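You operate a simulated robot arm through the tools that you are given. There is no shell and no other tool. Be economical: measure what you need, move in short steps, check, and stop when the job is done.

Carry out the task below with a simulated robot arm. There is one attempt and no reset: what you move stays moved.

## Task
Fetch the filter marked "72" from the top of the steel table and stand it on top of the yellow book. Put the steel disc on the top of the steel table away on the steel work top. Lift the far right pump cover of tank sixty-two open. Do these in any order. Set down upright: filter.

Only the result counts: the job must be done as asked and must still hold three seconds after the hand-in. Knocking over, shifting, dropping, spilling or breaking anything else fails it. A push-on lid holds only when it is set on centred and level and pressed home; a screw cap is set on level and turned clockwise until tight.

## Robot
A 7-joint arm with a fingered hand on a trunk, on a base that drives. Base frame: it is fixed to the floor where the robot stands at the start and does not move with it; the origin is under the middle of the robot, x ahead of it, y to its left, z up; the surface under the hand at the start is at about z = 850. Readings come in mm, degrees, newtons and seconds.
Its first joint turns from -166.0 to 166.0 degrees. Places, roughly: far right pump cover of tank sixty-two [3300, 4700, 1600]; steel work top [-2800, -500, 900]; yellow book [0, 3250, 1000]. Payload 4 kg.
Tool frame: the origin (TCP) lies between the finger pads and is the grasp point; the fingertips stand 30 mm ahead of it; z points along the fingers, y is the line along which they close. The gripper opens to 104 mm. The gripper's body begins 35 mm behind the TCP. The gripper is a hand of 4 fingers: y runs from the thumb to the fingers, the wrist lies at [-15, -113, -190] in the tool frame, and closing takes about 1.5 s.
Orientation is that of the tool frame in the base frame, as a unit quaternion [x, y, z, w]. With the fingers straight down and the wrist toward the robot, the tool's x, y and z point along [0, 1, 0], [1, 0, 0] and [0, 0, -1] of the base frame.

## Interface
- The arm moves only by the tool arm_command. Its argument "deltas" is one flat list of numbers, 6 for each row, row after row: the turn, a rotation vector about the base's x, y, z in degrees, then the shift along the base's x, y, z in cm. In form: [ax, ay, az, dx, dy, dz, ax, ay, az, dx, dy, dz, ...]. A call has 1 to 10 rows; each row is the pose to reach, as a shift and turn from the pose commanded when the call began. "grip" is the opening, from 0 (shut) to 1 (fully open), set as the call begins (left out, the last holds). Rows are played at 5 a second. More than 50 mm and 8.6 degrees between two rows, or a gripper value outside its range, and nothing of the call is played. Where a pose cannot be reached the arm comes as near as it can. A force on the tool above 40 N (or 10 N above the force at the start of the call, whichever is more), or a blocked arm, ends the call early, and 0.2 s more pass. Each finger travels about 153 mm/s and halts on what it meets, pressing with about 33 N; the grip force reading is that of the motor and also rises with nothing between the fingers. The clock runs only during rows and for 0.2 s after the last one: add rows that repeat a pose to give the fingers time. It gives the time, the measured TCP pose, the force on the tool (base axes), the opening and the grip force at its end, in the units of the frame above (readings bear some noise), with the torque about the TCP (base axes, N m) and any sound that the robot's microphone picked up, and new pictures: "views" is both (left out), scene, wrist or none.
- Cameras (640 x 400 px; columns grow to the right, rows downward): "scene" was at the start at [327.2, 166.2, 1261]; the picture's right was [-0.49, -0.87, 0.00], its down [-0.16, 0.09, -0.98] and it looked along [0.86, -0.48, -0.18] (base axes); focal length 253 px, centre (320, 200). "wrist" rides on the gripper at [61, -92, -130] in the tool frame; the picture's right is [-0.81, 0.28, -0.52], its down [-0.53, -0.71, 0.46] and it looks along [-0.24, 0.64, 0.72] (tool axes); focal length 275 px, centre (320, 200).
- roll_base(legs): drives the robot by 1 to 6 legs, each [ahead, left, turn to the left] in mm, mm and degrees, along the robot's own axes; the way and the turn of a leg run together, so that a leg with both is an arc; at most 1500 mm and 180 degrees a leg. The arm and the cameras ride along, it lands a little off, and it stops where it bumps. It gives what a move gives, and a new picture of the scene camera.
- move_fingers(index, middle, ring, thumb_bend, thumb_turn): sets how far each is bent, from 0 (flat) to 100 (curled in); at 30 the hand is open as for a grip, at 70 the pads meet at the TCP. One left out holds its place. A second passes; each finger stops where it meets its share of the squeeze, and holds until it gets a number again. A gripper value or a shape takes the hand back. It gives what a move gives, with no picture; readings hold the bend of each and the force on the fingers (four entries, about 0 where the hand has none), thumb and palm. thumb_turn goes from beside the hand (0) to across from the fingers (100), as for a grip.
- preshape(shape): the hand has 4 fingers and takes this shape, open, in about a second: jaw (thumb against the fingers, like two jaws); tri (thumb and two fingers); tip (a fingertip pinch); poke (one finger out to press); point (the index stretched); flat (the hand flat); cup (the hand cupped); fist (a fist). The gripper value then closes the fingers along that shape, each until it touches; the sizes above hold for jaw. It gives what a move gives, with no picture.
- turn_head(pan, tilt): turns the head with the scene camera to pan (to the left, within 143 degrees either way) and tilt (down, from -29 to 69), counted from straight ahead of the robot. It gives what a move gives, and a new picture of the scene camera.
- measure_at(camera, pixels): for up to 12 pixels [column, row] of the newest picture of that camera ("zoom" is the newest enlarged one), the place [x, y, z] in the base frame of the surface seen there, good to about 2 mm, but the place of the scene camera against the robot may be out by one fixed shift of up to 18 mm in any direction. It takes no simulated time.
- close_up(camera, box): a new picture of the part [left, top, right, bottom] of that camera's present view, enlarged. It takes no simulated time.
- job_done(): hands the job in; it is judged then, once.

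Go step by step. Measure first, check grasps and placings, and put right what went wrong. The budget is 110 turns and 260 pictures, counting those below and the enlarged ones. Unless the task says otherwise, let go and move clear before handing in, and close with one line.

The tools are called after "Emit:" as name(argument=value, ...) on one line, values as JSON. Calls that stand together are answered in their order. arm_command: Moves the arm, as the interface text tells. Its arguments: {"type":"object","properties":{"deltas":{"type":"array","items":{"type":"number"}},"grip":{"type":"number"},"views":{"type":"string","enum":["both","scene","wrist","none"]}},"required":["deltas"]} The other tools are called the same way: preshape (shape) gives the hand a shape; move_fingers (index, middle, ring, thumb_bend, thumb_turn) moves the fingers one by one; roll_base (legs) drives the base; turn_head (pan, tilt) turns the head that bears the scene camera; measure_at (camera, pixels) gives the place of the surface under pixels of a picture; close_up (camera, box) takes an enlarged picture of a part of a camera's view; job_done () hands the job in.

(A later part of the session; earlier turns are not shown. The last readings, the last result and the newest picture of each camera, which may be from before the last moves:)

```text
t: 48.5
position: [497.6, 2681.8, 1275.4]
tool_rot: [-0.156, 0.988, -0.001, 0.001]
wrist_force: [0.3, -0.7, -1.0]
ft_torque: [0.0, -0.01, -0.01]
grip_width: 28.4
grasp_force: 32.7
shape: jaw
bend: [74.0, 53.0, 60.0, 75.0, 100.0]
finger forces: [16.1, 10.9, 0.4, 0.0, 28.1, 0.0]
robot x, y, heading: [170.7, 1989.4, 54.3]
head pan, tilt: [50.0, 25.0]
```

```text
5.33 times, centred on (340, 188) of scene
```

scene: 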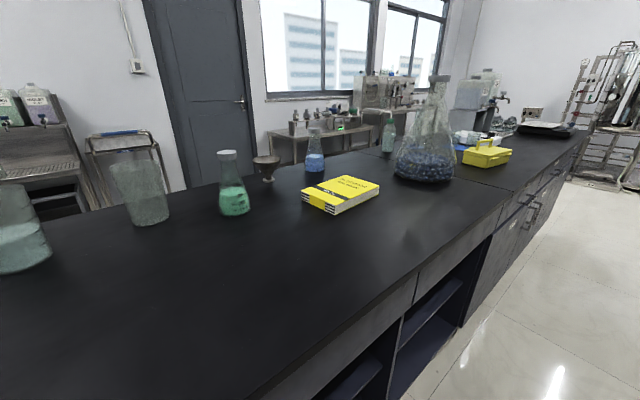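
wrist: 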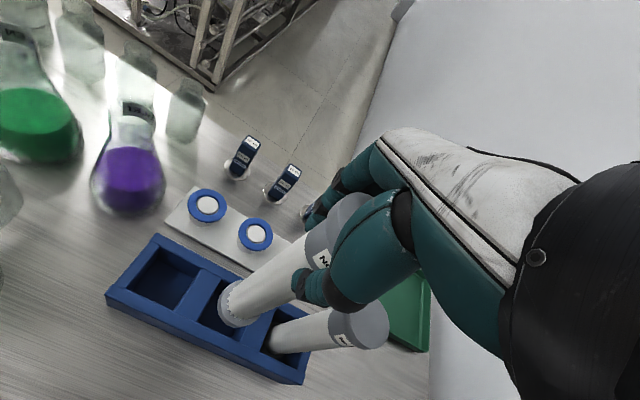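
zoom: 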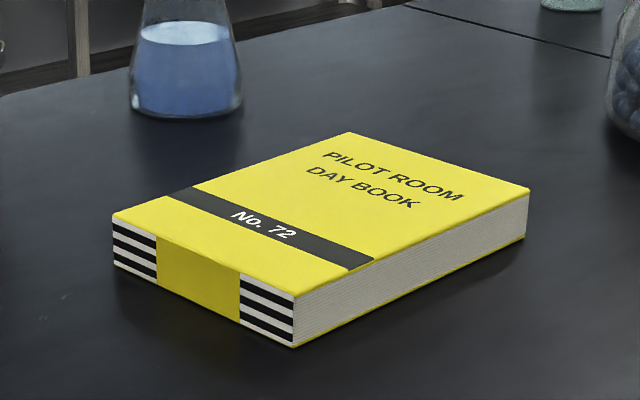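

Book centre ≈(12,3145,926), big flask at (285,3435) is tall. I swing the arm left here (clear space), away from the flask, then drive forward.

Emit:
arm_command(deltas=[0, 0, 3.3, -3.9, 2.0, 0, 0, 0, 6.6, -7.9, 3.9, 0, 0, 0, 9.8, -12.0, 5.5, 0, 0, 0, 13.1, -16.3, 6.8, 0, 0, 0, 16.4, -20.6, 8.0, 0, 0, 0, 19.7, -25.0, 8.9, 0, 0, 0, 22.9, -29.4, 9.5, 0, 0, 0, 26.2, -33.9, 9.9, 0, 0, 0, 29.5, -38.5, 10.0, 0, 0, 0, 32.8, -43.0, 9.9, 0], views="none")

Emit:
arm_command(deltas=[0, 0, 3.3, -4.5, -0.4, 0, 0, 0, 6.6, -9.1, -1.1, 0, 0, 0, 9.8, -13.7, -2.0, 0, 0, 0, 13.1, -18.1, -3.2, 0, 0, 0, 16.4, -22.5, -4.6, 0, 0, 0, 19.7, -26.9, -6.3, 0, 0, 0, 22.9, -31.2, -8.3, 0, 0, 0, 26.2, -35.3, -10.5, 0, 0, 0, 29.5, -39.3, -12.9, 0, 0, 0, 32.8, -43.2, -15.7, 0])

```text
t: 50.7
position: [68.6, 2782.4, 1273.6]
tool_rot: [-0.429, 0.903, 0.0, 0.001]
wrist_force: [0.8, -0.3, -0.9]
ft_torque: [-0.01, -0.02, -0.02]
grip_width: 28.4
grasp_force: 32.1
shape: jaw
bend: [74.0, 53.0, 61.0, 75.0, 100.0]
finger forces: [16.5, 10.1, 2.4, 0.0, 28.5, 0.0]
robot x, y, heading: [167.7, 1991.6, 54.2]
head pan, tilt: [50.0, 25.0]
```

```text
t: 52.3
position: [-78.8, 2772.3, 1250.3]
tool_rot: [-0.514, 0.858, -0.001, 0.001]
wrist_force: [-0.5, -0.3, -2.4]
ft_torque: [-0.05, -0.04, -0.05]
grip_width: 28.4
grasp_force: 32.6
shape: jaw
bend: [74.0, 53.0, 61.0, 75.0, 100.0]
finger forces: [17.2, 10.0, 3.1, 0.0, 28.7, 0.0]
out of reach, approached as far as the arm can: row 4, 5, 6, 7
robot x, y, heading: [168.7, 1990.6, 54.3]
head pan, tilt: [50.0, 25.0]
stopped in row 7: the arm was blocked; the commanded pose is now the measured one
```

scene: 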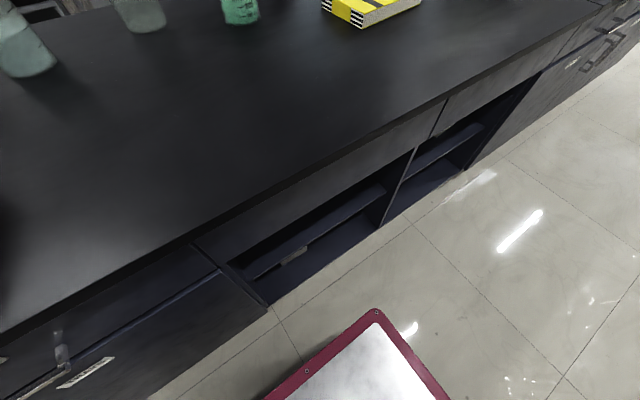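
wrist: 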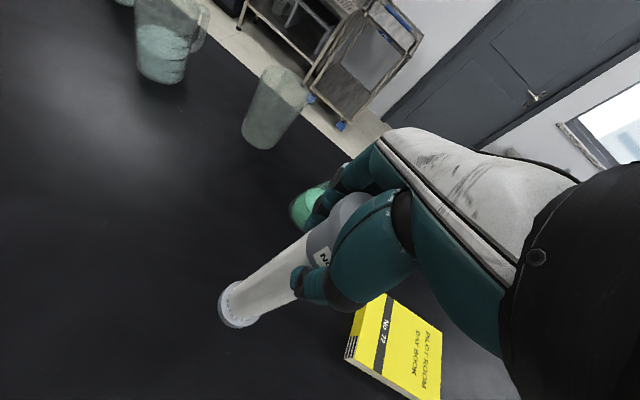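

The forearm seems to have hit the head mast (scene view got knocked). I'll back the swing off ~13° and instead turn/position the base so the arm works at ~40° left.

Emit:
arm_command(deltas=[0, 0, -2.5, 3.8, 0.5, 0.5, 0, 0, -5, 7.6, 1, 1, 0, 0, -7.5, 11.4, 1.4, 1.5, 0, 0, -10, 15.2, 1.6, 2, 0, 0, -12.5, 19, 1.7, 2.5], views="none")

Emit:
turn_head(pan=40, tilt=20)

```text
t: 53.5
position: [105.7, 2789.7, 1272.6]
tool_rot: [-0.421, 0.907, -0.003, 0.001]
wrist_force: [-1.1, 0.2, -1.9]
ft_torque: [0.0, -0.05, 0.01]
grip_width: 28.4
grasp_force: 33.5
shape: jaw
bend: [74.0, 53.0, 61.0, 76.0, 100.0]
finger forces: [17.1, 10.0, 3.3, 0.0, 28.3, 0.0]
robot x, y, heading: [166.4, 1987.9, 54.3]
head pan, tilt: [50.0, 25.0]
```

```text
t: 54.2
position: [106.9, 2789.4, 1273.3]
tool_rot: [-0.421, 0.907, -0.003, 0.002]
wrist_force: [0.8, 0.2, -2.3]
ft_torque: [-0.02, 0.01, -0.02]
grip_width: 28.4
grasp_force: 32.5
shape: jaw
bend: [74.0, 53.0, 61.0, 76.0, 100.0]
finger forces: [17.0, 10.1, 3.2, 0.0, 28.2, 0.0]
robot x, y, heading: [167.4, 1988.2, 54.3]
head pan, tilt: [40.0, 20.0]
```

scene: 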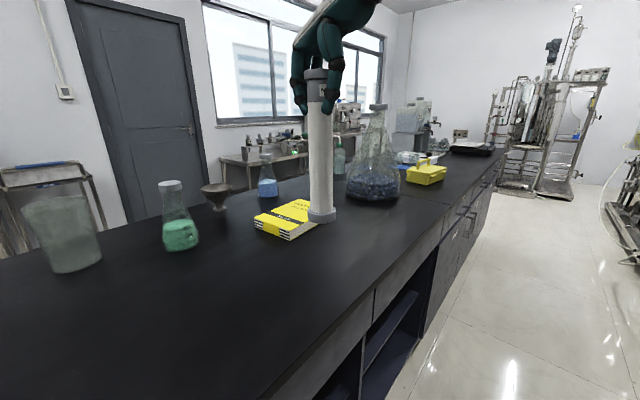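

Filter still held upright. Drive ahead 333, left 90, then turn 15° left.

Emit:
roll_base(legs=[[333, 85, 0], [0, 0, 15]])

Emit:
arm_command(deltas=[0, 0, 0, 0, 0, 0])

```text
t: 57.4
position: [25.8, 3065.2, 1272.8]
tool_rot: [-0.537, 0.844, -0.002, 0.001]
wrist_force: [-0.2, 0.2, -2.2]
ft_torque: [-0.03, -0.04, -0.02]
grip_width: 28.5
grasp_force: 32.5
shape: jaw
bend: [74.0, 53.0, 61.0, 76.0, 100.0]
finger forces: [16.9, 10.2, 3.3, 0.1, 28.2, 0.0]
robot x, y, heading: [294.7, 2307.9, 69.5]
head pan, tilt: [40.0, 20.0]
```

scene: 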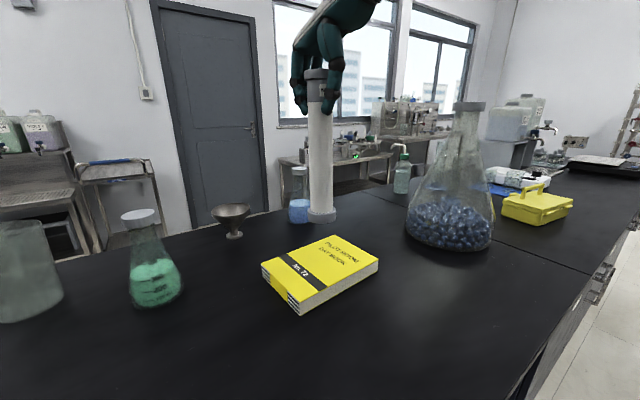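

```text
t: 57.8
position: [25.8, 3064.5, 1272.7]
tool_rot: [-0.537, 0.844, -0.002, 0.001]
wrist_force: [0.4, 0.4, -1.0]
ft_torque: [-0.01, 0.0, 0.01]
grip_width: 28.2
grasp_force: 32.5
shape: jaw
bend: [74.0, 53.0, 61.0, 76.0, 100.0]
finger forces: [17.0, 10.1, 3.4, 0.0, 28.2, 0.0]
robot x, y, heading: [290.4, 2312.0, 69.2]
head pan, tilt: [40.0, 20.0]
```

scene: 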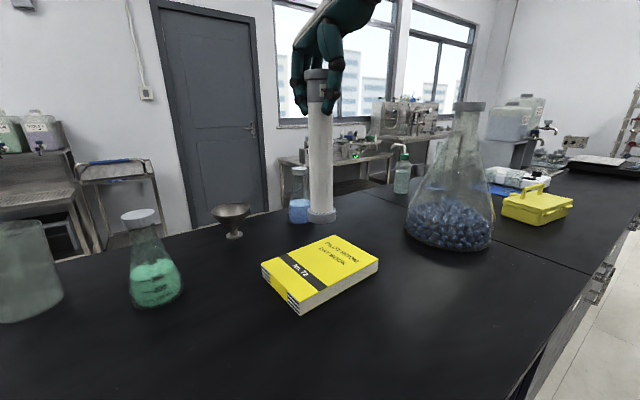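
wrist: 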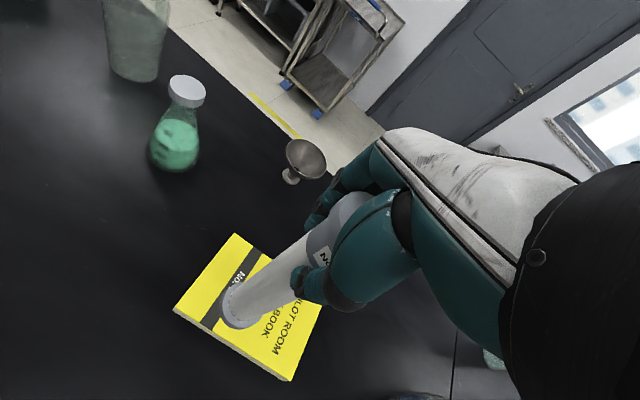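

Measuring the book from both cameras, and the filter's foot (322,217).

Emit:
measure_at(camera="wrist", pixels=[[235, 237], [179, 308], [289, 376], [317, 310], [210, 290], [290, 340], [235, 322], [224, 308]])

Emit:
measure_at(camera="scene", pixels=[[264, 265], [299, 301], [375, 263], [332, 238], [318, 266], [322, 218], [311, 218], [333, 218]])

```text
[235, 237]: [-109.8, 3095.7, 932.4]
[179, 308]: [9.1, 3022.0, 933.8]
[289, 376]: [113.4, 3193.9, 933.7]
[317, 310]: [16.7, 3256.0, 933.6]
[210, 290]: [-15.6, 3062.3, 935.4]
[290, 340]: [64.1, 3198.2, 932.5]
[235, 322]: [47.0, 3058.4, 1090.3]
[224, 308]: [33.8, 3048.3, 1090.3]
```

```text
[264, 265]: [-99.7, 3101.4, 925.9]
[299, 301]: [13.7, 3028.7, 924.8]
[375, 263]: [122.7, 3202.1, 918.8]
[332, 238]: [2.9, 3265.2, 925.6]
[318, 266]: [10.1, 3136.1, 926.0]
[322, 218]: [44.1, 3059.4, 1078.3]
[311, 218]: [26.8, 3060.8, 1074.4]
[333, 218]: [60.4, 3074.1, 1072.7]
```

Book centre ≈(5,3142), top 933.5; filter foot at TCP−188. Move over it and lower to ~15 mm above.

Emit:
arm_command(deltas=[0, 0, 0, -1, 4, 0, 0, 0, 0, -2, 7.7, 0, 0, 0, 0, -2, 7.7, -4.5, 0, 0, 0, -2, 7.7, -9, 0, 0, 0, -2, 7.7, -13, 0, 0, 0, -2, 7.7, -13])

Emit:
measure_at(camera="wrist", pixels=[[230, 300], [222, 312], [245, 322]])

```text
t: 59.1
position: [9.7, 3142.8, 1144.9]
tool_rot: [-0.537, 0.844, -0.002, 0.002]
wrist_force: [0.2, 0.7, -1.8]
ft_torque: [-0.01, -0.01, 0.0]
grip_width: 28.0
grasp_force: 33.0
shape: jaw
bend: [74.0, 53.0, 61.0, 76.0, 100.0]
finger forces: [17.0, 10.2, 3.6, 0.0, 28.0, 0.1]
out of reach, approached as far as the arm can: row 2
robot x, y, heading: [293.1, 2310.9, 69.4]
head pan, tilt: [40.0, 20.0]
```

scene: 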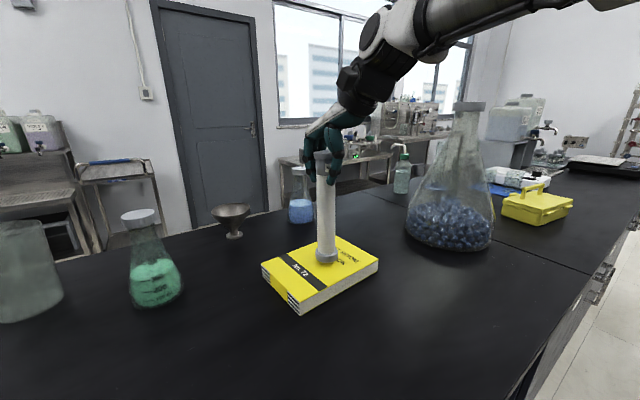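
wrist: 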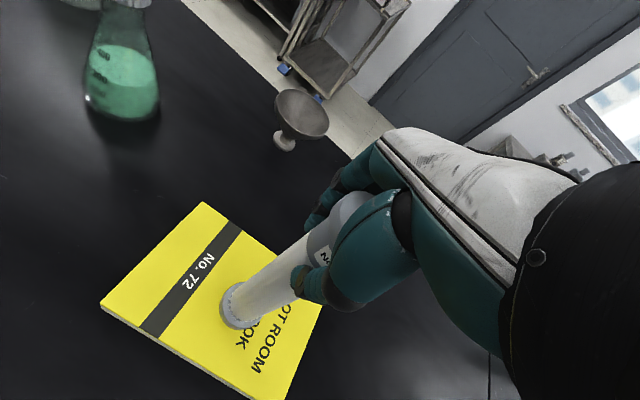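

```text
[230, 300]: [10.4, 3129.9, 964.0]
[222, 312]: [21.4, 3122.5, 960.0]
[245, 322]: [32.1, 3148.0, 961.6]
```

Foot is ~20 mm above the book, nicely central. Lower with small steps until contact.

Emit:
arm_command(deltas=[0, 0, 0, 0, 0, -0.6, 0, 0, 0, 0, 0, -1.2, 0, 0, 0, 0, 0, -1.6, 0, 0, 0, 0, 0, -1.9, 0, 0, 0, 0, 0, -1.9])

```text
t: 60.4
position: [6.7, 3141.3, 1131.5]
tool_rot: [-0.536, 0.844, 0.003, 0.001]
wrist_force: [2.3, -1.1, 14.6]
ft_torque: [-0.06, -0.08, 0.04]
grip_width: 30.8
grasp_force: 32.0
shape: jaw
bend: [74.0, 53.0, 61.0, 76.0, 100.0]
finger forces: [18.5, 10.2, 4.0, 0.1, 31.9, 0.0]
robot x, y, heading: [291.7, 2308.0, 69.5]
head pan, tilt: [40.0, 20.0]
stopped in row 5: the force on the tool passed its limit at 41 N (the readings are from after the stop); the commanded pose is now the measured one
```

scene: 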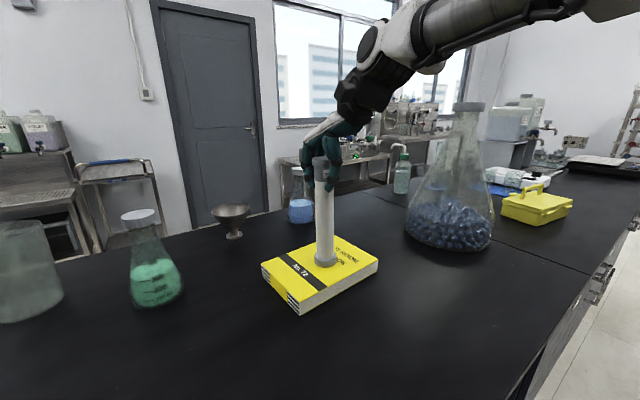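
wrist: 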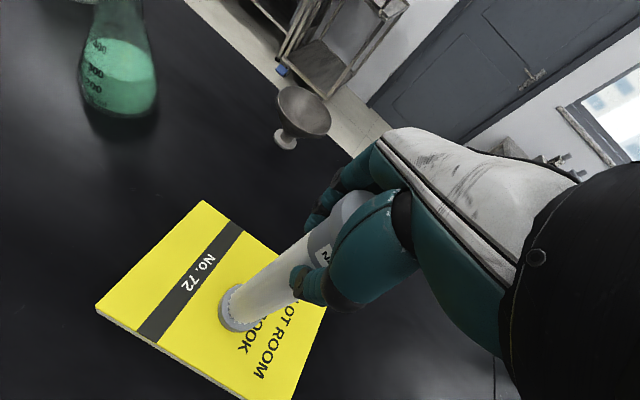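

Contact at z≈1131 with ~15 N. Ease up 1–2 mm and check uprightness.

Emit:
arm_command(deltas=[0, 0, 0, 0, 0, 0.1, 0, 0, 0, 0, 0, 0.1], views="none")

Emit:
close_up(camera="scene", box=[240, 120, 400, 320])

Emit:
measure_at(camera="zoom", pixels=[[270, 155], [272, 250]])

Emit:
close_up(camera="wrist", box=[180, 180, 400, 360])

```text
t: 61.0
position: [6.9, 3140.6, 1131.1]
tool_rot: [-0.536, 0.844, 0.003, 0.001]
wrist_force: [3.1, -0.7, 17.9]
ft_torque: [-0.06, -0.08, 0.02]
grip_width: 30.7
grasp_force: 33.5
shape: jaw
bend: [74.0, 53.0, 61.0, 76.0, 100.0]
finger forces: [18.4, 10.3, 4.1, 0.1, 32.4, 0.0]
robot x, y, heading: [295.5, 2309.1, 69.4]
head pan, tilt: [40.0, 20.0]
```

```text
2.00 times, centred on (320, 220) of scene
```

zoom: 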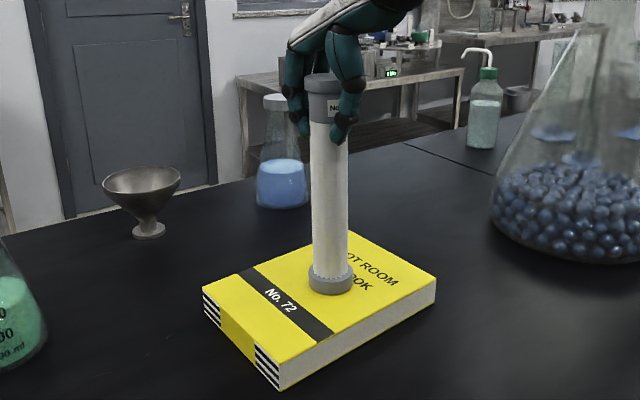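

```text
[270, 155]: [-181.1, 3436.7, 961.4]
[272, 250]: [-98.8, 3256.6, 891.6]
```

```text
2.22 times, centred on (290, 270) of wrist
```

zoom: 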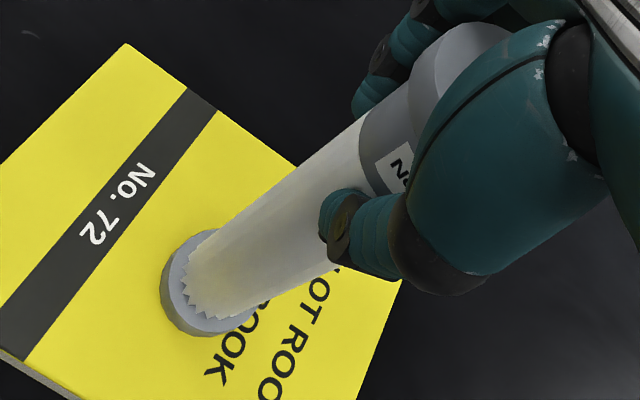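

Upright with flat foot. Relieve the pressing a bit more, then check.

Emit:
arm_command(deltas=[0, 0, 0, 0, 0, 0.3, 0, 0, 0, 0, 0, 0.3], views="none")

```text
t: 61.6
position: [7.7, 3143.0, 1131.8]
tool_rot: [-0.536, 0.844, 0.002, 0.001]
wrist_force: [1.1, -0.2, 6.2]
ft_torque: [-0.02, -0.03, -0.01]
grip_width: 30.6
grasp_force: 32.8
shape: jaw
bend: [74.0, 53.0, 61.0, 76.0, 100.0]
finger forces: [18.4, 10.3, 3.7, 0.1, 30.4, 0.0]
robot x, y, heading: [293.9, 2310.1, 69.2]
head pan, tilt: [40.0, 20.0]
```

Down to 6 N. Ease 1 mm more and release.

Emit:
arm_command(deltas=[0, 0, 0, 0, 0, 0.1, 0, 0, 0, 0, 0, 0.1], views="none")

Emit:
arm_command(deltas=[0, 0, 0, 0, 0, 0, 0, 0, 0, 0, 0, 0, 0, 0, 0, 0, 0, 0, 0, 0, 0, 0, 0, 0, 0, 0, 0, 0, 0, 0, 0, 0, 0, 0, 0, 0], grip=1)

```text
t: 62.2
position: [7.1, 3142.8, 1133.2]
tool_rot: [-0.536, 0.845, 0.001, 0.001]
wrist_force: [-0.1, -0.9, -1.0]
ft_torque: [-0.02, 0.03, 0.01]
grip_width: 29.8
grasp_force: 32.8
shape: jaw
bend: [74.0, 53.0, 61.0, 76.0, 100.0]
finger forces: [18.0, 10.1, 3.6, 0.0, 28.5, 0.1]
robot x, y, heading: [290.4, 2305.9, 69.3]
head pan, tilt: [40.0, 20.0]
```

```text
t: 63.6
position: [7.9, 3143.3, 1134.0]
tool_rot: [-0.536, 0.844, 0.001, 0.001]
wrist_force: [-0.1, -0.3, -0.1]
ft_torque: [0.01, -0.04, 0.01]
grip_width: 103.6
grasp_force: 0.2
shape: jaw
bend: [30.0, 30.0, 30.0, 30.0, 98.0]
finger forces: [0.1, 0.1, 0.0, 0.0, 0.0, 0.0]
robot x, y, heading: [291.0, 2309.2, 69.4]
head pan, tilt: [40.0, 20.0]
```

scene: 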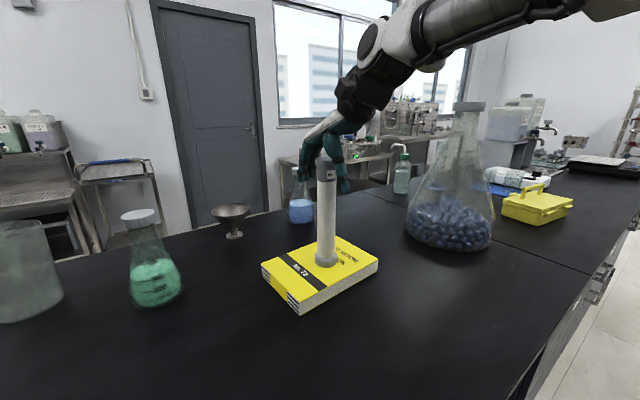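
wrist: 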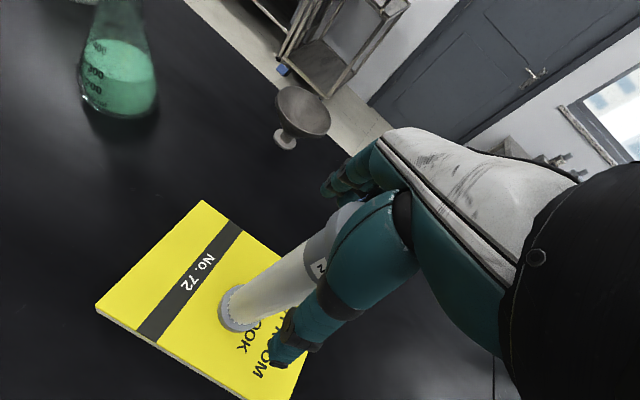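

Filter stands free and upright. Raise the hand straight up, then look down the corridor for tank sixty-two.

Emit:
arm_command(deltas=[0, 0, 0, 0, 0, 4, 0, 0, 0, 0, 0, 8, 0, 0, 0, 0, 0, 12, 0, 0, 0, 0, 0, 16, 0, 0, -4, 2.5, -4, 16, 0, 0, -8, 6, -7, 16, 0, 0, -12, 10, -9, 16, 0, 0, -16, 14, -10, 16], views="scene")

Emit:
turn_head(pan=-30, tilt=0)

```text
t: 65.4
position: [148.2, 3044.3, 1291.6]
tool_rot: [-0.413, 0.911, 0.002, 0.001]
wrist_force: [-1.4, 1.1, 0.9]
ft_torque: [0.0, 0.0, -0.02]
grip_width: 103.6
grasp_force: 0.1
shape: jaw
bend: [30.0, 30.0, 30.0, 30.0, 98.0]
finger forces: [0.0, 0.0, 0.0, 0.1, 0.0, 0.0]
out of reach, approached as far as the arm can: row 4
robot x, y, heading: [292.2, 2309.8, 69.2]
head pan, tilt: [40.0, 20.0]
```

scene: 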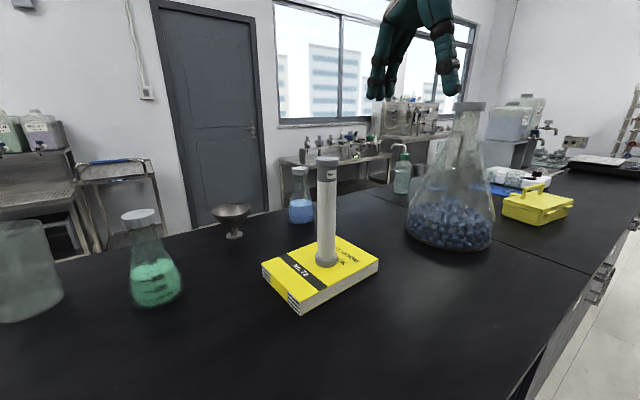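

```text
t: 66.8
position: [148.2, 3045.0, 1292.0]
tool_rot: [-0.414, 0.91, 0.002, 0.0]
wrist_force: [-0.1, -0.3, 0.2]
ft_torque: [-0.01, 0.01, 0.03]
grip_width: 104.1
grasp_force: 0.0
shape: jaw
bend: [30.0, 30.0, 30.0, 30.0, 98.0]
finger forces: [0.0, 0.0, 0.0, 0.1, 0.1, 0.1]
robot x, y, heading: [297.8, 2310.8, 69.3]
head pan, tilt: [-30.0, 0.0]
```

scene: 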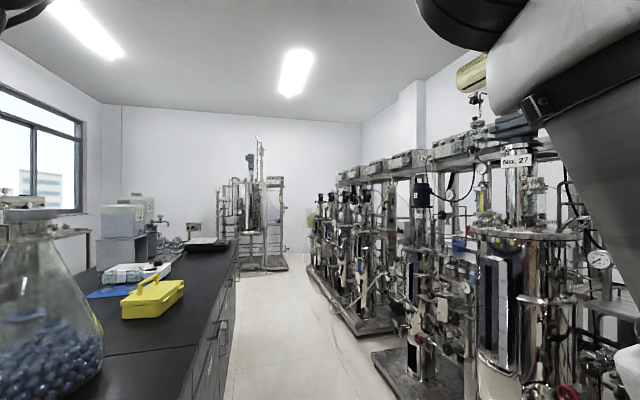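

Filter placed well. Zoom on the tank row at right.

Emit:
close_up(camera="scene", box=[300, 90, 500, 215])

Emit:
measure_at(camera="scene", pixels=[[348, 173], [377, 167], [405, 158], [450, 145], [370, 330], [440, 395], [330, 270], [265, 265], [420, 190], [310, 250]])

```text
3.20 times, centred on (400, 152) of scene
```

zoom: 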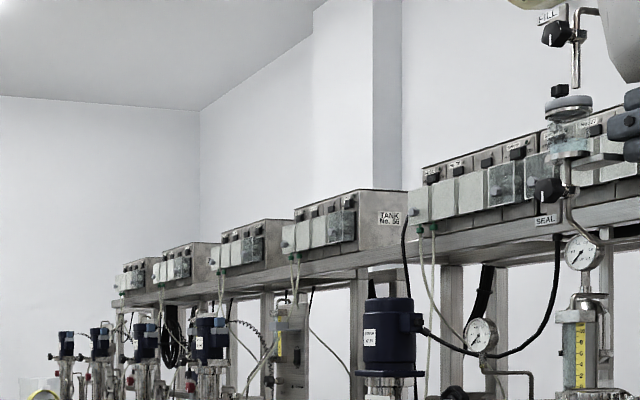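

```text
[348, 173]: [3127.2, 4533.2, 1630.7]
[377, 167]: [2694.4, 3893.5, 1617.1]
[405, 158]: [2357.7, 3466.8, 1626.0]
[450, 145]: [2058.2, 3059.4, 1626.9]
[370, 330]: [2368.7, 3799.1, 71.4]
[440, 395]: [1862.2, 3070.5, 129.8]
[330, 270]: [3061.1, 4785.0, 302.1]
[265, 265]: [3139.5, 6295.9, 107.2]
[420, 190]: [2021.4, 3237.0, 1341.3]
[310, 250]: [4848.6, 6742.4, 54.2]
```

Pump boxes sit on a shelf at z≈1620 along the right row. Turn right 15°, shift right clear of the flask, and drive down the aisle.

Emit:
roll_base(legs=[[0, 0, -15], [0, -230, 0], [1450, 0, 0], [1100, 0, 0]])

Emit:
turn_head(pan=-45, tilt=-10)

```text
t: 81.4
position: [1996.0, 5003.2, 1292.2]
tool_rot: [-0.299, 0.954, 0.001, 0.001]
wrist_force: [-0.1, 0.6, -0.2]
ft_torque: [0.02, 0.01, -0.02]
grip_width: 103.7
grasp_force: 0.1
shape: jaw
bend: [30.0, 30.0, 30.0, 30.0, 98.0]
finger forces: [0.0, 0.1, 0.1, 0.1, 0.0, 0.0]
robot x, y, heading: [1958.0, 4251.9, 55.4]
head pan, tilt: [-30.0, 0.0]
```

scene: 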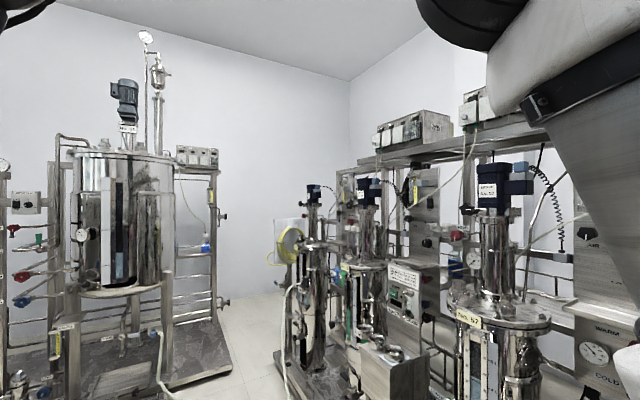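

```text
t: 82.2
position: [1996.9, 5003.8, 1291.9]
tool_rot: [-0.299, 0.954, 0.002, 0.002]
wrist_force: [0.0, 0.7, -0.2]
ft_torque: [-0.03, -0.01, -0.03]
grip_width: 103.7
grasp_force: 0.1
shape: jaw
bend: [30.0, 30.0, 30.0, 30.0, 98.0]
finger forces: [0.0, 0.0, 0.1, 0.1, 0.1, 0.0]
robot x, y, heading: [1960.5, 4252.5, 55.2]
head pan, tilt: [-45.0, -10.0]
```

scene: 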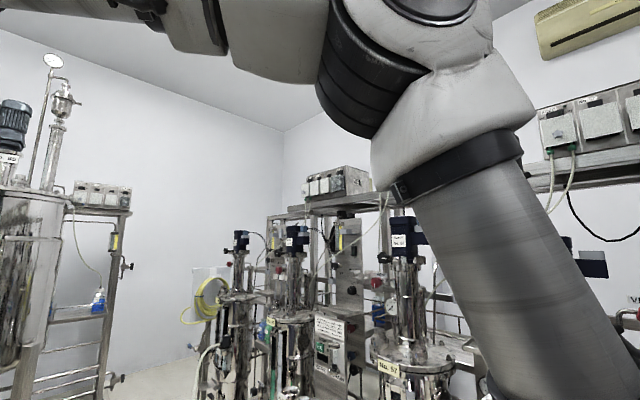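

The arm blocks part of the view; look from a different pan and zoom on the box labels.

Emit:
turn_head(pan=-28, tilt=-3)

Emit:
close_up(camera="scene", box=[330, 90, 530, 215])

Emit:
turn_head(pan=-85, tilt=-5)

```text
t: 83.0
position: [1996.9, 5003.9, 1291.9]
tool_rot: [-0.298, 0.955, 0.002, 0.001]
wrist_force: [0.0, -0.3, 0.7]
ft_torque: [0.0, 0.03, -0.03]
grip_width: 103.8
grasp_force: 0.0
shape: jaw
bend: [30.0, 30.0, 30.0, 30.0, 98.0]
finger forces: [0.1, 0.0, 0.0, 0.0, 0.0, 0.0]
robot x, y, heading: [1960.4, 4252.9, 55.4]
head pan, tilt: [-28.0, -3.0]
```

scene: 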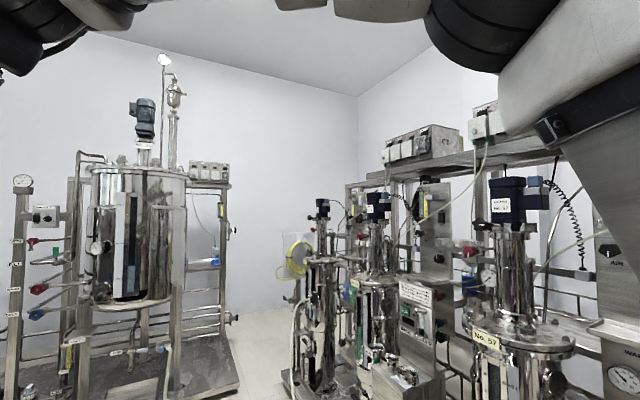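

```text
3.20 times, centred on (430, 152) of scene
```

zoom: 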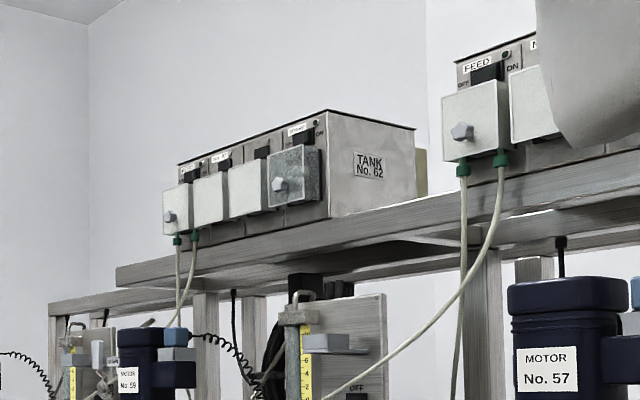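

```text
t: 84.2
position: [1997.1, 5003.4, 1291.8]
tool_rot: [-0.299, 0.954, 0.002, 0.002]
wrist_force: [0.6, -0.3, -0.1]
ft_torque: [-0.01, 0.0, 0.01]
grip_width: 103.8
grasp_force: 0.1
shape: jaw
bend: [30.0, 30.0, 30.0, 30.0, 98.0]
finger forces: [0.0, 0.0, 0.0, 0.0, 0.0, 0.0]
robot x, y, heading: [1958.2, 4251.0, 55.4]
head pan, tilt: [-85.0, -5.0]
```

scene: 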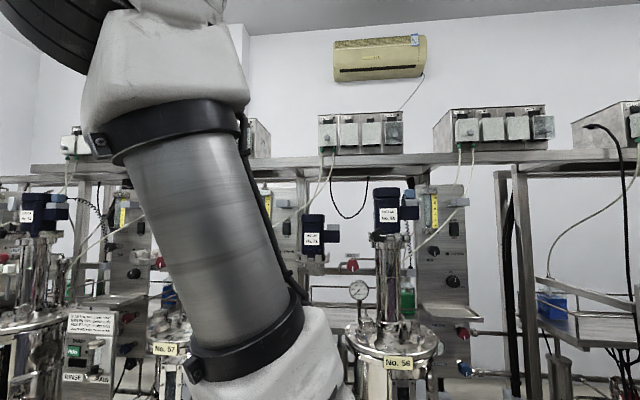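

Zoom shows TANK No. 62 is the last box, with far right (transparent) cover at zoom (292,178). Re-aim and measure it.

Emit:
turn_head(pan=-28, tilt=-8)

Emit:
close_up(camera="scene", box=[370, 120, 490, 210])

```text
t: 85.5
position: [1996.1, 5003.3, 1292.6]
tool_rot: [-0.298, 0.954, 0.001, 0.001]
wrist_force: [-0.3, 0.0, 0.5]
ft_torque: [0.02, 0.03, 0.02]
grip_width: 104.0
grasp_force: 0.0
shape: jaw
bend: [30.0, 30.0, 30.0, 30.0, 98.0]
finger forces: [0.1, 0.0, 0.0, 0.0, 0.1, 0.0]
robot x, y, heading: [1958.6, 4255.2, 55.3]
head pan, tilt: [-28.0, -8.0]
```

scene: 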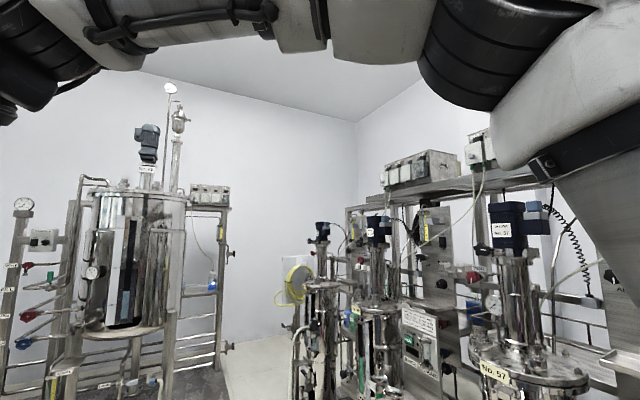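

```text
4.44 times, centred on (430, 165) of scene
```

zoom: 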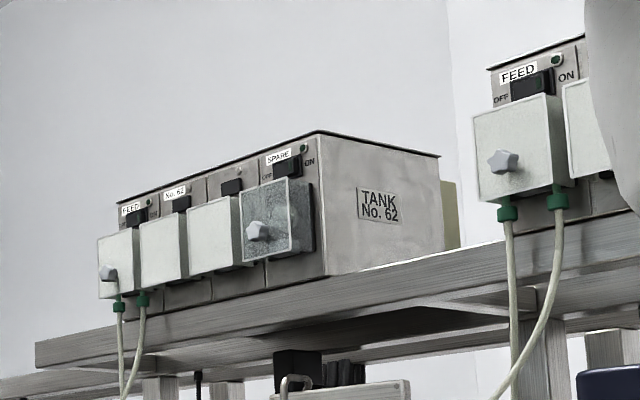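

Emit:
measure_at(camera="zoom", pixels=[[243, 197], [285, 183], [247, 257], [288, 247], [257, 230], [275, 215], [308, 215], [318, 150], [326, 265], [200, 235], [300, 290], [105, 275]])

Emit:
close_up(camera="scene", box=[408, 148, 438, 182])

```text
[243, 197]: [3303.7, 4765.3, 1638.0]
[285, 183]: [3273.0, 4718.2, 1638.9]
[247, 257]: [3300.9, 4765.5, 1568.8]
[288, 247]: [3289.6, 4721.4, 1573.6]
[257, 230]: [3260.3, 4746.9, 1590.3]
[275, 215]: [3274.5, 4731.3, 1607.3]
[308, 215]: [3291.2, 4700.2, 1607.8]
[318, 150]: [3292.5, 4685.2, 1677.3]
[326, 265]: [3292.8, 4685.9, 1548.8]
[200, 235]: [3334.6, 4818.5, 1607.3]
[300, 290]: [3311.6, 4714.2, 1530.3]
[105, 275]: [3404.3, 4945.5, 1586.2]
```

```text
11.76 times, centred on (423, 165) of scene
```

zoom: 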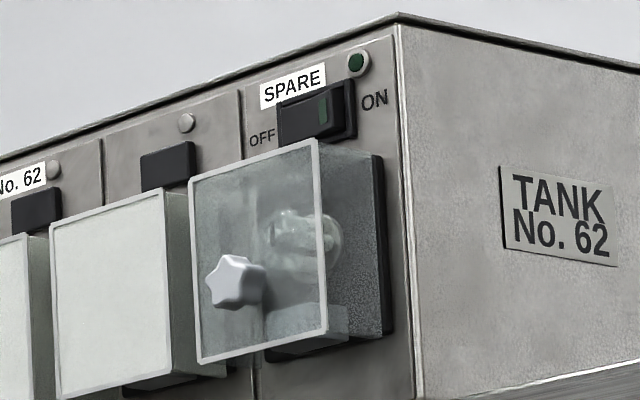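

Cover found: front panel z 1568–1640 at ≈(3275–3304, 4718–4765), with star knob at (3260,4747,1590). Before placing the base, I look down to see where the arm's base stands on the platform.

Emit:
turn_head(pan=-70, tilt=69)

Emit:
turn_head(pan=-120, tilt=60)

```text
t: 87.0
position: [1997.5, 5002.4, 1292.1]
tool_rot: [-0.298, 0.955, 0.001, 0.001]
wrist_force: [-0.5, -0.2, -0.2]
ft_torque: [0.0, -0.03, 0.02]
grip_width: 103.8
grasp_force: 0.0
shape: jaw
bend: [30.0, 30.0, 30.0, 30.0, 98.0]
finger forces: [0.0, 0.0, 0.0, 0.0, 0.0, 0.0]
robot x, y, heading: [1957.7, 4252.2, 55.5]
head pan, tilt: [-70.0, 68.8]
```

scene: 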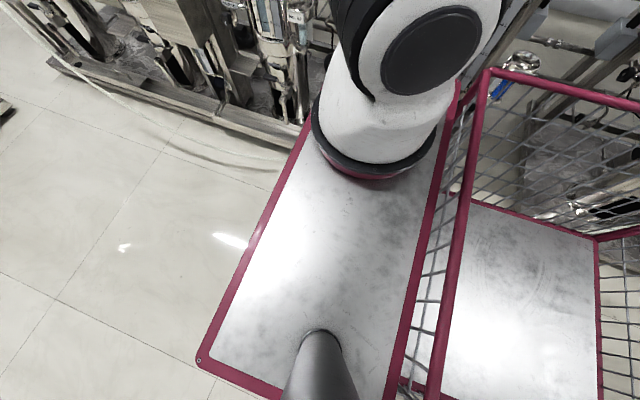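

```text
t: 88.2
position: [1996.5, 5003.3, 1293.4]
tool_rot: [-0.299, 0.954, 0.001, 0.002]
wrist_force: [-0.3, 0.6, -0.3]
ft_torque: [-0.02, 0.01, 0.02]
grip_width: 103.8
grasp_force: 0.1
shape: jaw
bend: [30.0, 30.0, 30.0, 30.0, 98.0]
finger forces: [0.1, 0.0, 0.0, 0.0, 0.0, 0.1]
robot x, y, heading: [1957.5, 4256.3, 55.2]
head pan, tilt: [-120.0, 60.0]
```

scene: 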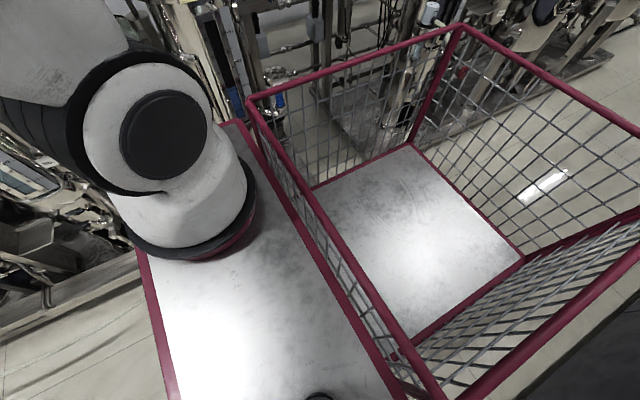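

Measuring the arm base ring and basket corners.

Emit:
measure_at(camera="scene", pixels=[[195, 252], [130, 240], [250, 200], [230, 125], [248, 98], [460, 28], [165, 120], [412, 148], [520, 255], [300, 190], [635, 210], [140, 265]])

```text
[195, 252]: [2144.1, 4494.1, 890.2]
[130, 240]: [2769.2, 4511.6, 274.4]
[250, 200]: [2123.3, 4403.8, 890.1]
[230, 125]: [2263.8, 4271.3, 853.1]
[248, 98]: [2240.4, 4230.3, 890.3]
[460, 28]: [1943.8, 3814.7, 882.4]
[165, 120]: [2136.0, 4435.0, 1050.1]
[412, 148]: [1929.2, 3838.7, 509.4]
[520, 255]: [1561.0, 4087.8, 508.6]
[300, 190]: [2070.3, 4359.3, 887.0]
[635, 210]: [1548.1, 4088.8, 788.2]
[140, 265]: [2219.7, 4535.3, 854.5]
```

Arm base is at ≈(285,−115) on the platform; platform is 750×510. Plan: face the shelf (heading −36°), tool horizontal with thumb below. First swing the arm to the front.

Emit:
arm_command(deltas=[0, 0, -6.9, 4.4, -2.2, 0, 0, 0, -13.9, 8.9, -4.4, 0, 0, 0, -20.8, 13.3, -6.6, 0, 0, 0, -27.8, 17.8, -8.8, 0, 0, 0, -34.7, 22.2, -11, 0, 0, 0, -41.6, 26.7, -13.2, 0, 0, 0, -48.6, 31.1, -15.4, 0, 0, 0, -55.5, 35.6, -17.6, 0, 0, 0, -62.5, 40, -19.8, 0, 0, 0, -69.4, 44.5, -22, 0], views="none")

Emit:
turn_head(pan=-28, tilt=10)

```text
t: 90.4
position: [2444.3, 4780.8, 1292.1]
tool_rot: [0.298, 0.954, -0.001, 0.001]
wrist_force: [1.0, 0.5, 0.0]
ft_torque: [0.02, 0.01, -0.03]
grip_width: 103.7
grasp_force: 0.0
shape: jaw
bend: [30.0, 30.0, 30.0, 30.0, 98.0]
finger forces: [0.1, 0.0, 0.0, 0.1, 0.0, 0.0]
robot x, y, heading: [1960.1, 4254.7, 55.3]
head pan, tilt: [-120.0, 60.0]
```

```text
t: 92.0
position: [2442.3, 4781.1, 1292.6]
tool_rot: [0.298, 0.955, 0.0, 0.002]
wrist_force: [-0.9, 0.3, -0.4]
ft_torque: [0.01, 0.01, -0.01]
grip_width: 103.8
grasp_force: 0.1
shape: jaw
bend: [30.0, 30.0, 30.0, 30.0, 98.0]
finger forces: [0.0, 0.1, 0.1, 0.0, 0.0, 0.0]
robot x, y, heading: [1959.9, 4256.9, 55.1]
head pan, tilt: [-28.0, 10.0]
```

scene: 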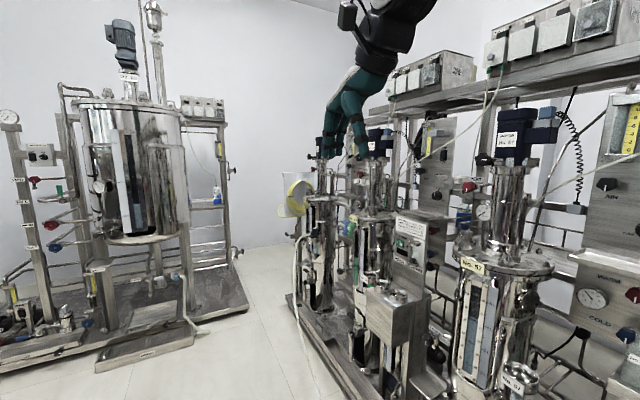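

Measure protrusions on the tank row.

Emit:
measure_at(camera="scene", pixels=[[510, 125], [378, 135], [322, 145], [385, 300], [298, 310], [340, 375], [470, 265], [520, 375], [290, 180], [365, 105], [315, 200], [200, 330]])

Emit:
arm_command(deltas=[6.9, -4.8, 0, -0.1, -0.4, 3, 13.8, -9.6, 0, -0.2, -0.8, 6, 20.7, -14.3, 0, -0.3, -1.2, 9, 27.6, -19.1, 0, -0.4, -1.6, 12, 34.5, -23.9, 0, -0.5, -2, 15, 41.4, -28.7, 0, -0.6, -2.4, 18], views="scene")

```text
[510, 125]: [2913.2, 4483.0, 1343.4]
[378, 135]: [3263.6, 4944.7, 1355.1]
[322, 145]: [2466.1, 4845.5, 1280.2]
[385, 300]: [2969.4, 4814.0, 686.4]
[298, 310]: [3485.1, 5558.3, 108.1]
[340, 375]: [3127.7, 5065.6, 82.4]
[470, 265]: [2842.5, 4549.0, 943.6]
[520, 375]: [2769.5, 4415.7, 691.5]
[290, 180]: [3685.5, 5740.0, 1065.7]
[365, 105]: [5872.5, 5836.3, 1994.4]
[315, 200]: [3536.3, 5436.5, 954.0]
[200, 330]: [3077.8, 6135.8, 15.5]
```

```text
t: 93.5
position: [2438.1, 4757.3, 1471.3]
tool_rot: [0.271, 0.863, 0.407, 0.13]
wrist_force: [-0.2, 0.3, 0.3]
ft_torque: [0.0, 0.0, 0.01]
grip_width: 103.8
grasp_force: 0.1
shape: jaw
bend: [30.0, 30.0, 30.0, 30.0, 98.0]
finger forces: [0.0, 0.0, 0.1, 0.0, 0.0, 0.0]
robot x, y, heading: [1962.0, 4255.1, 55.3]
head pan, tilt: [-28.0, 10.0]
```

scene: 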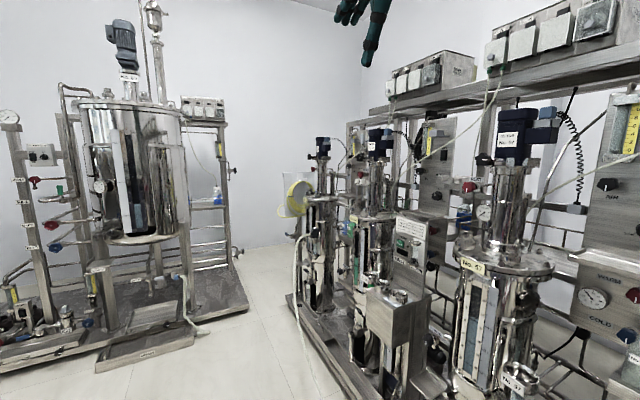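

Skid edge is at n≈1128, motors top out ≈1400: planned stance OK. Finish the pitch to horizontal and rise to 1600.

Emit:
arm_command(deltas=[6.5, -4.5, 0, -0.1, -0.4, 3, 13, -9, 0, -0.2, -0.8, 6, 19.5, -13.5, 0, -0.3, -1.2, 9, 26, -18, 0, -0.4, -1.6, 12, 32.6, -22.5, 0, -0.5, -2, 14], views="scene")

```text
t: 94.7
position: [2430.8, 4738.9, 1613.5]
tool_rot: [0.211, 0.674, 0.676, 0.212]
wrist_force: [0.8, -0.4, 0.2]
ft_torque: [0.02, 0.02, -0.01]
grip_width: 103.8
grasp_force: 0.1
shape: jaw
bend: [30.0, 30.0, 30.0, 30.0, 98.0]
finger forces: [0.1, 0.0, 0.0, 0.0, 0.0, 0.0]
robot x, y, heading: [1959.0, 4255.8, 55.6]
head pan, tilt: [-28.0, 10.0]
```

scene: 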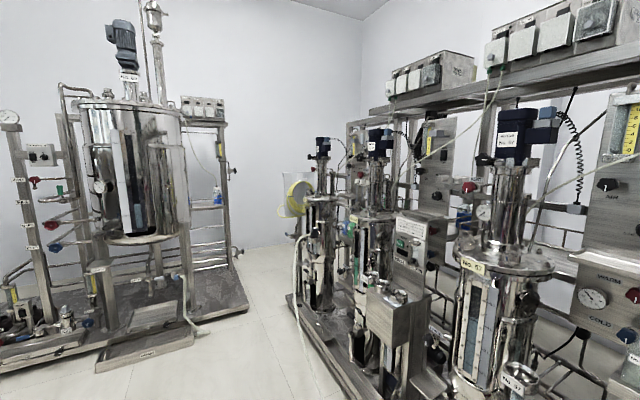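

Tool is level. Drive on 1296 mm and turn right 91.8° to face the tank-62 box.

Emit:
roll_base(legs=[[1296, 25, 0], [0, 0, -91.8]])

Emit:
turn_head(pan=0, tilt=-20)

Emit:
arm_command(deltas=[0, 0, 0, 0, 0, 0], views="wrist")

```text
t: 105.1
position: [3153.4, 4849.3, 1613.3]
tool_rot: [0.634, 0.311, 0.313, 0.635]
wrist_force: [0.5, 0.7, 0.2]
ft_torque: [-0.03, -0.03, 0.05]
grip_width: 103.5
grasp_force: 0.1
shape: jaw
bend: [30.0, 30.0, 30.0, 30.0, 98.0]
finger forces: [0.1, 0.1, 0.1, 0.0, 0.0, 0.0]
robot x, y, heading: [2690.6, 5344.5, -37.4]
head pan, tilt: [-28.0, 10.0]
```

scene: 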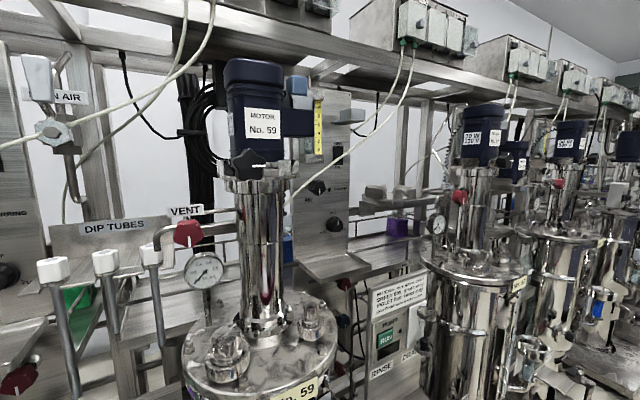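

```text
t: 106.1
position: [3153.3, 4848.9, 1613.3]
tool_rot: [0.634, 0.313, 0.313, 0.634]
wrist_force: [-0.6, 1.0, 0.7]
ft_torque: [0.03, 0.01, -0.02]
grip_width: 103.7
grasp_force: 0.0
shape: jaw
bend: [30.0, 30.0, 30.0, 30.0, 98.0]
finger forces: [0.0, 0.0, 0.0, 0.0, 0.0, 0.0]
robot x, y, heading: [2693.1, 5344.0, -37.1]
head pan, tilt: [0.0, -20.0]
```

scene: 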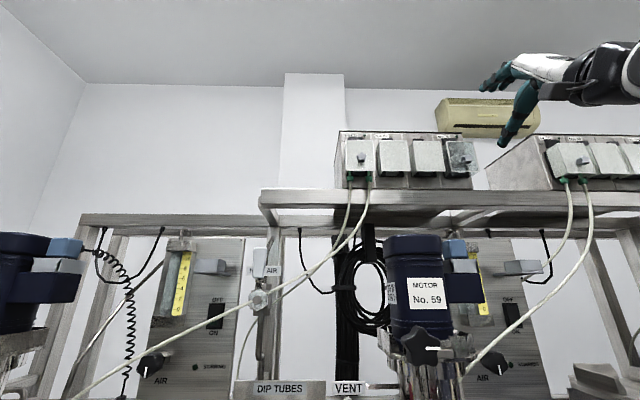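

```text
t: 106.5
position: [3152.3, 4849.1, 1613.5]
tool_rot: [0.634, 0.312, 0.312, 0.635]
wrist_force: [-0.3, -0.4, -0.2]
ft_torque: [-0.01, 0.0, 0.01]
grip_width: 103.8
grasp_force: 0.0
shape: jaw
bend: [30.0, 30.0, 30.0, 30.0, 98.0]
finger forces: [0.0, 0.0, 0.0, 0.0, 0.0, 0.1]
robot x, y, heading: [2688.4, 5344.1, -37.5]
head pan, tilt: [0.0, -20.0]
```

wrist: 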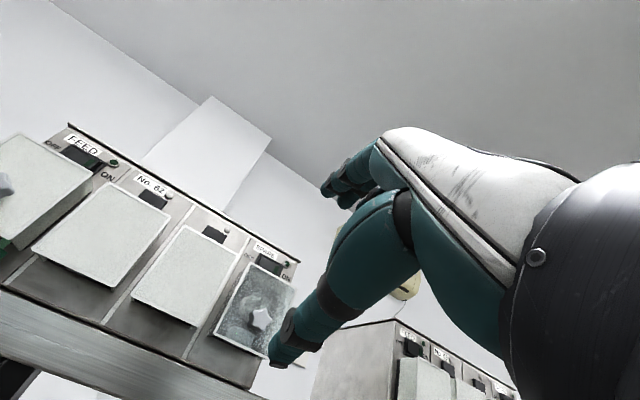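

The wrist camera sees the far-right glass cover with knob at (262,318). Measuring.

Emit:
close_up(camera="wrist", box=[180, 220, 340, 380])

Emit:
measure_at(camera="wrist", pixels=[[262, 318], [258, 325], [242, 268], [290, 291], [219, 332], [266, 353], [250, 300], [205, 350], [270, 240], [290, 262], [175, 280], [235, 345]])

Emit:
close_up(camera="scene", box=[330, 110, 520, 210])

```text
2.50 times, centred on (260, 300) of wrist
```

zoom: 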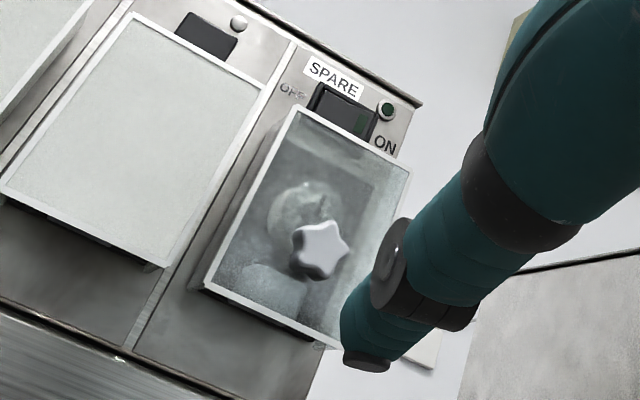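

```text
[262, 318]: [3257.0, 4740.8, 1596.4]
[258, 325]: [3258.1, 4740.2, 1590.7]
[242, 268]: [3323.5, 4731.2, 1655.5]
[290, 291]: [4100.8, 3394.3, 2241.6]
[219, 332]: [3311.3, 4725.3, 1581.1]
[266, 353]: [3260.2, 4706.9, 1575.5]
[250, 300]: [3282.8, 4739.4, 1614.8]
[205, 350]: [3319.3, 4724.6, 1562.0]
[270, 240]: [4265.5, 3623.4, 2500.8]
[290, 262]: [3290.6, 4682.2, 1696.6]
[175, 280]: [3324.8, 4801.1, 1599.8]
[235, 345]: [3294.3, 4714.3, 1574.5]
```

```text
3.37 times, centred on (425, 160) of scene
```

zoom: 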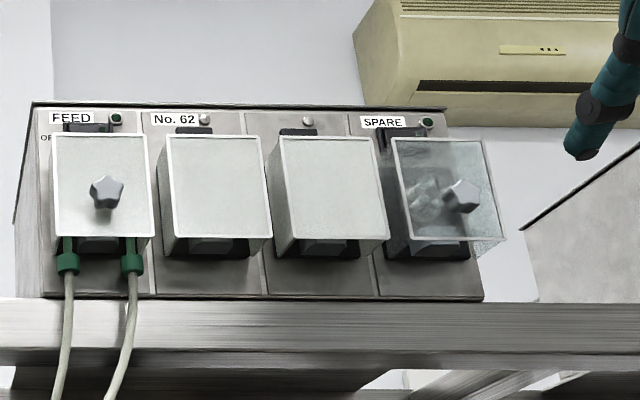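

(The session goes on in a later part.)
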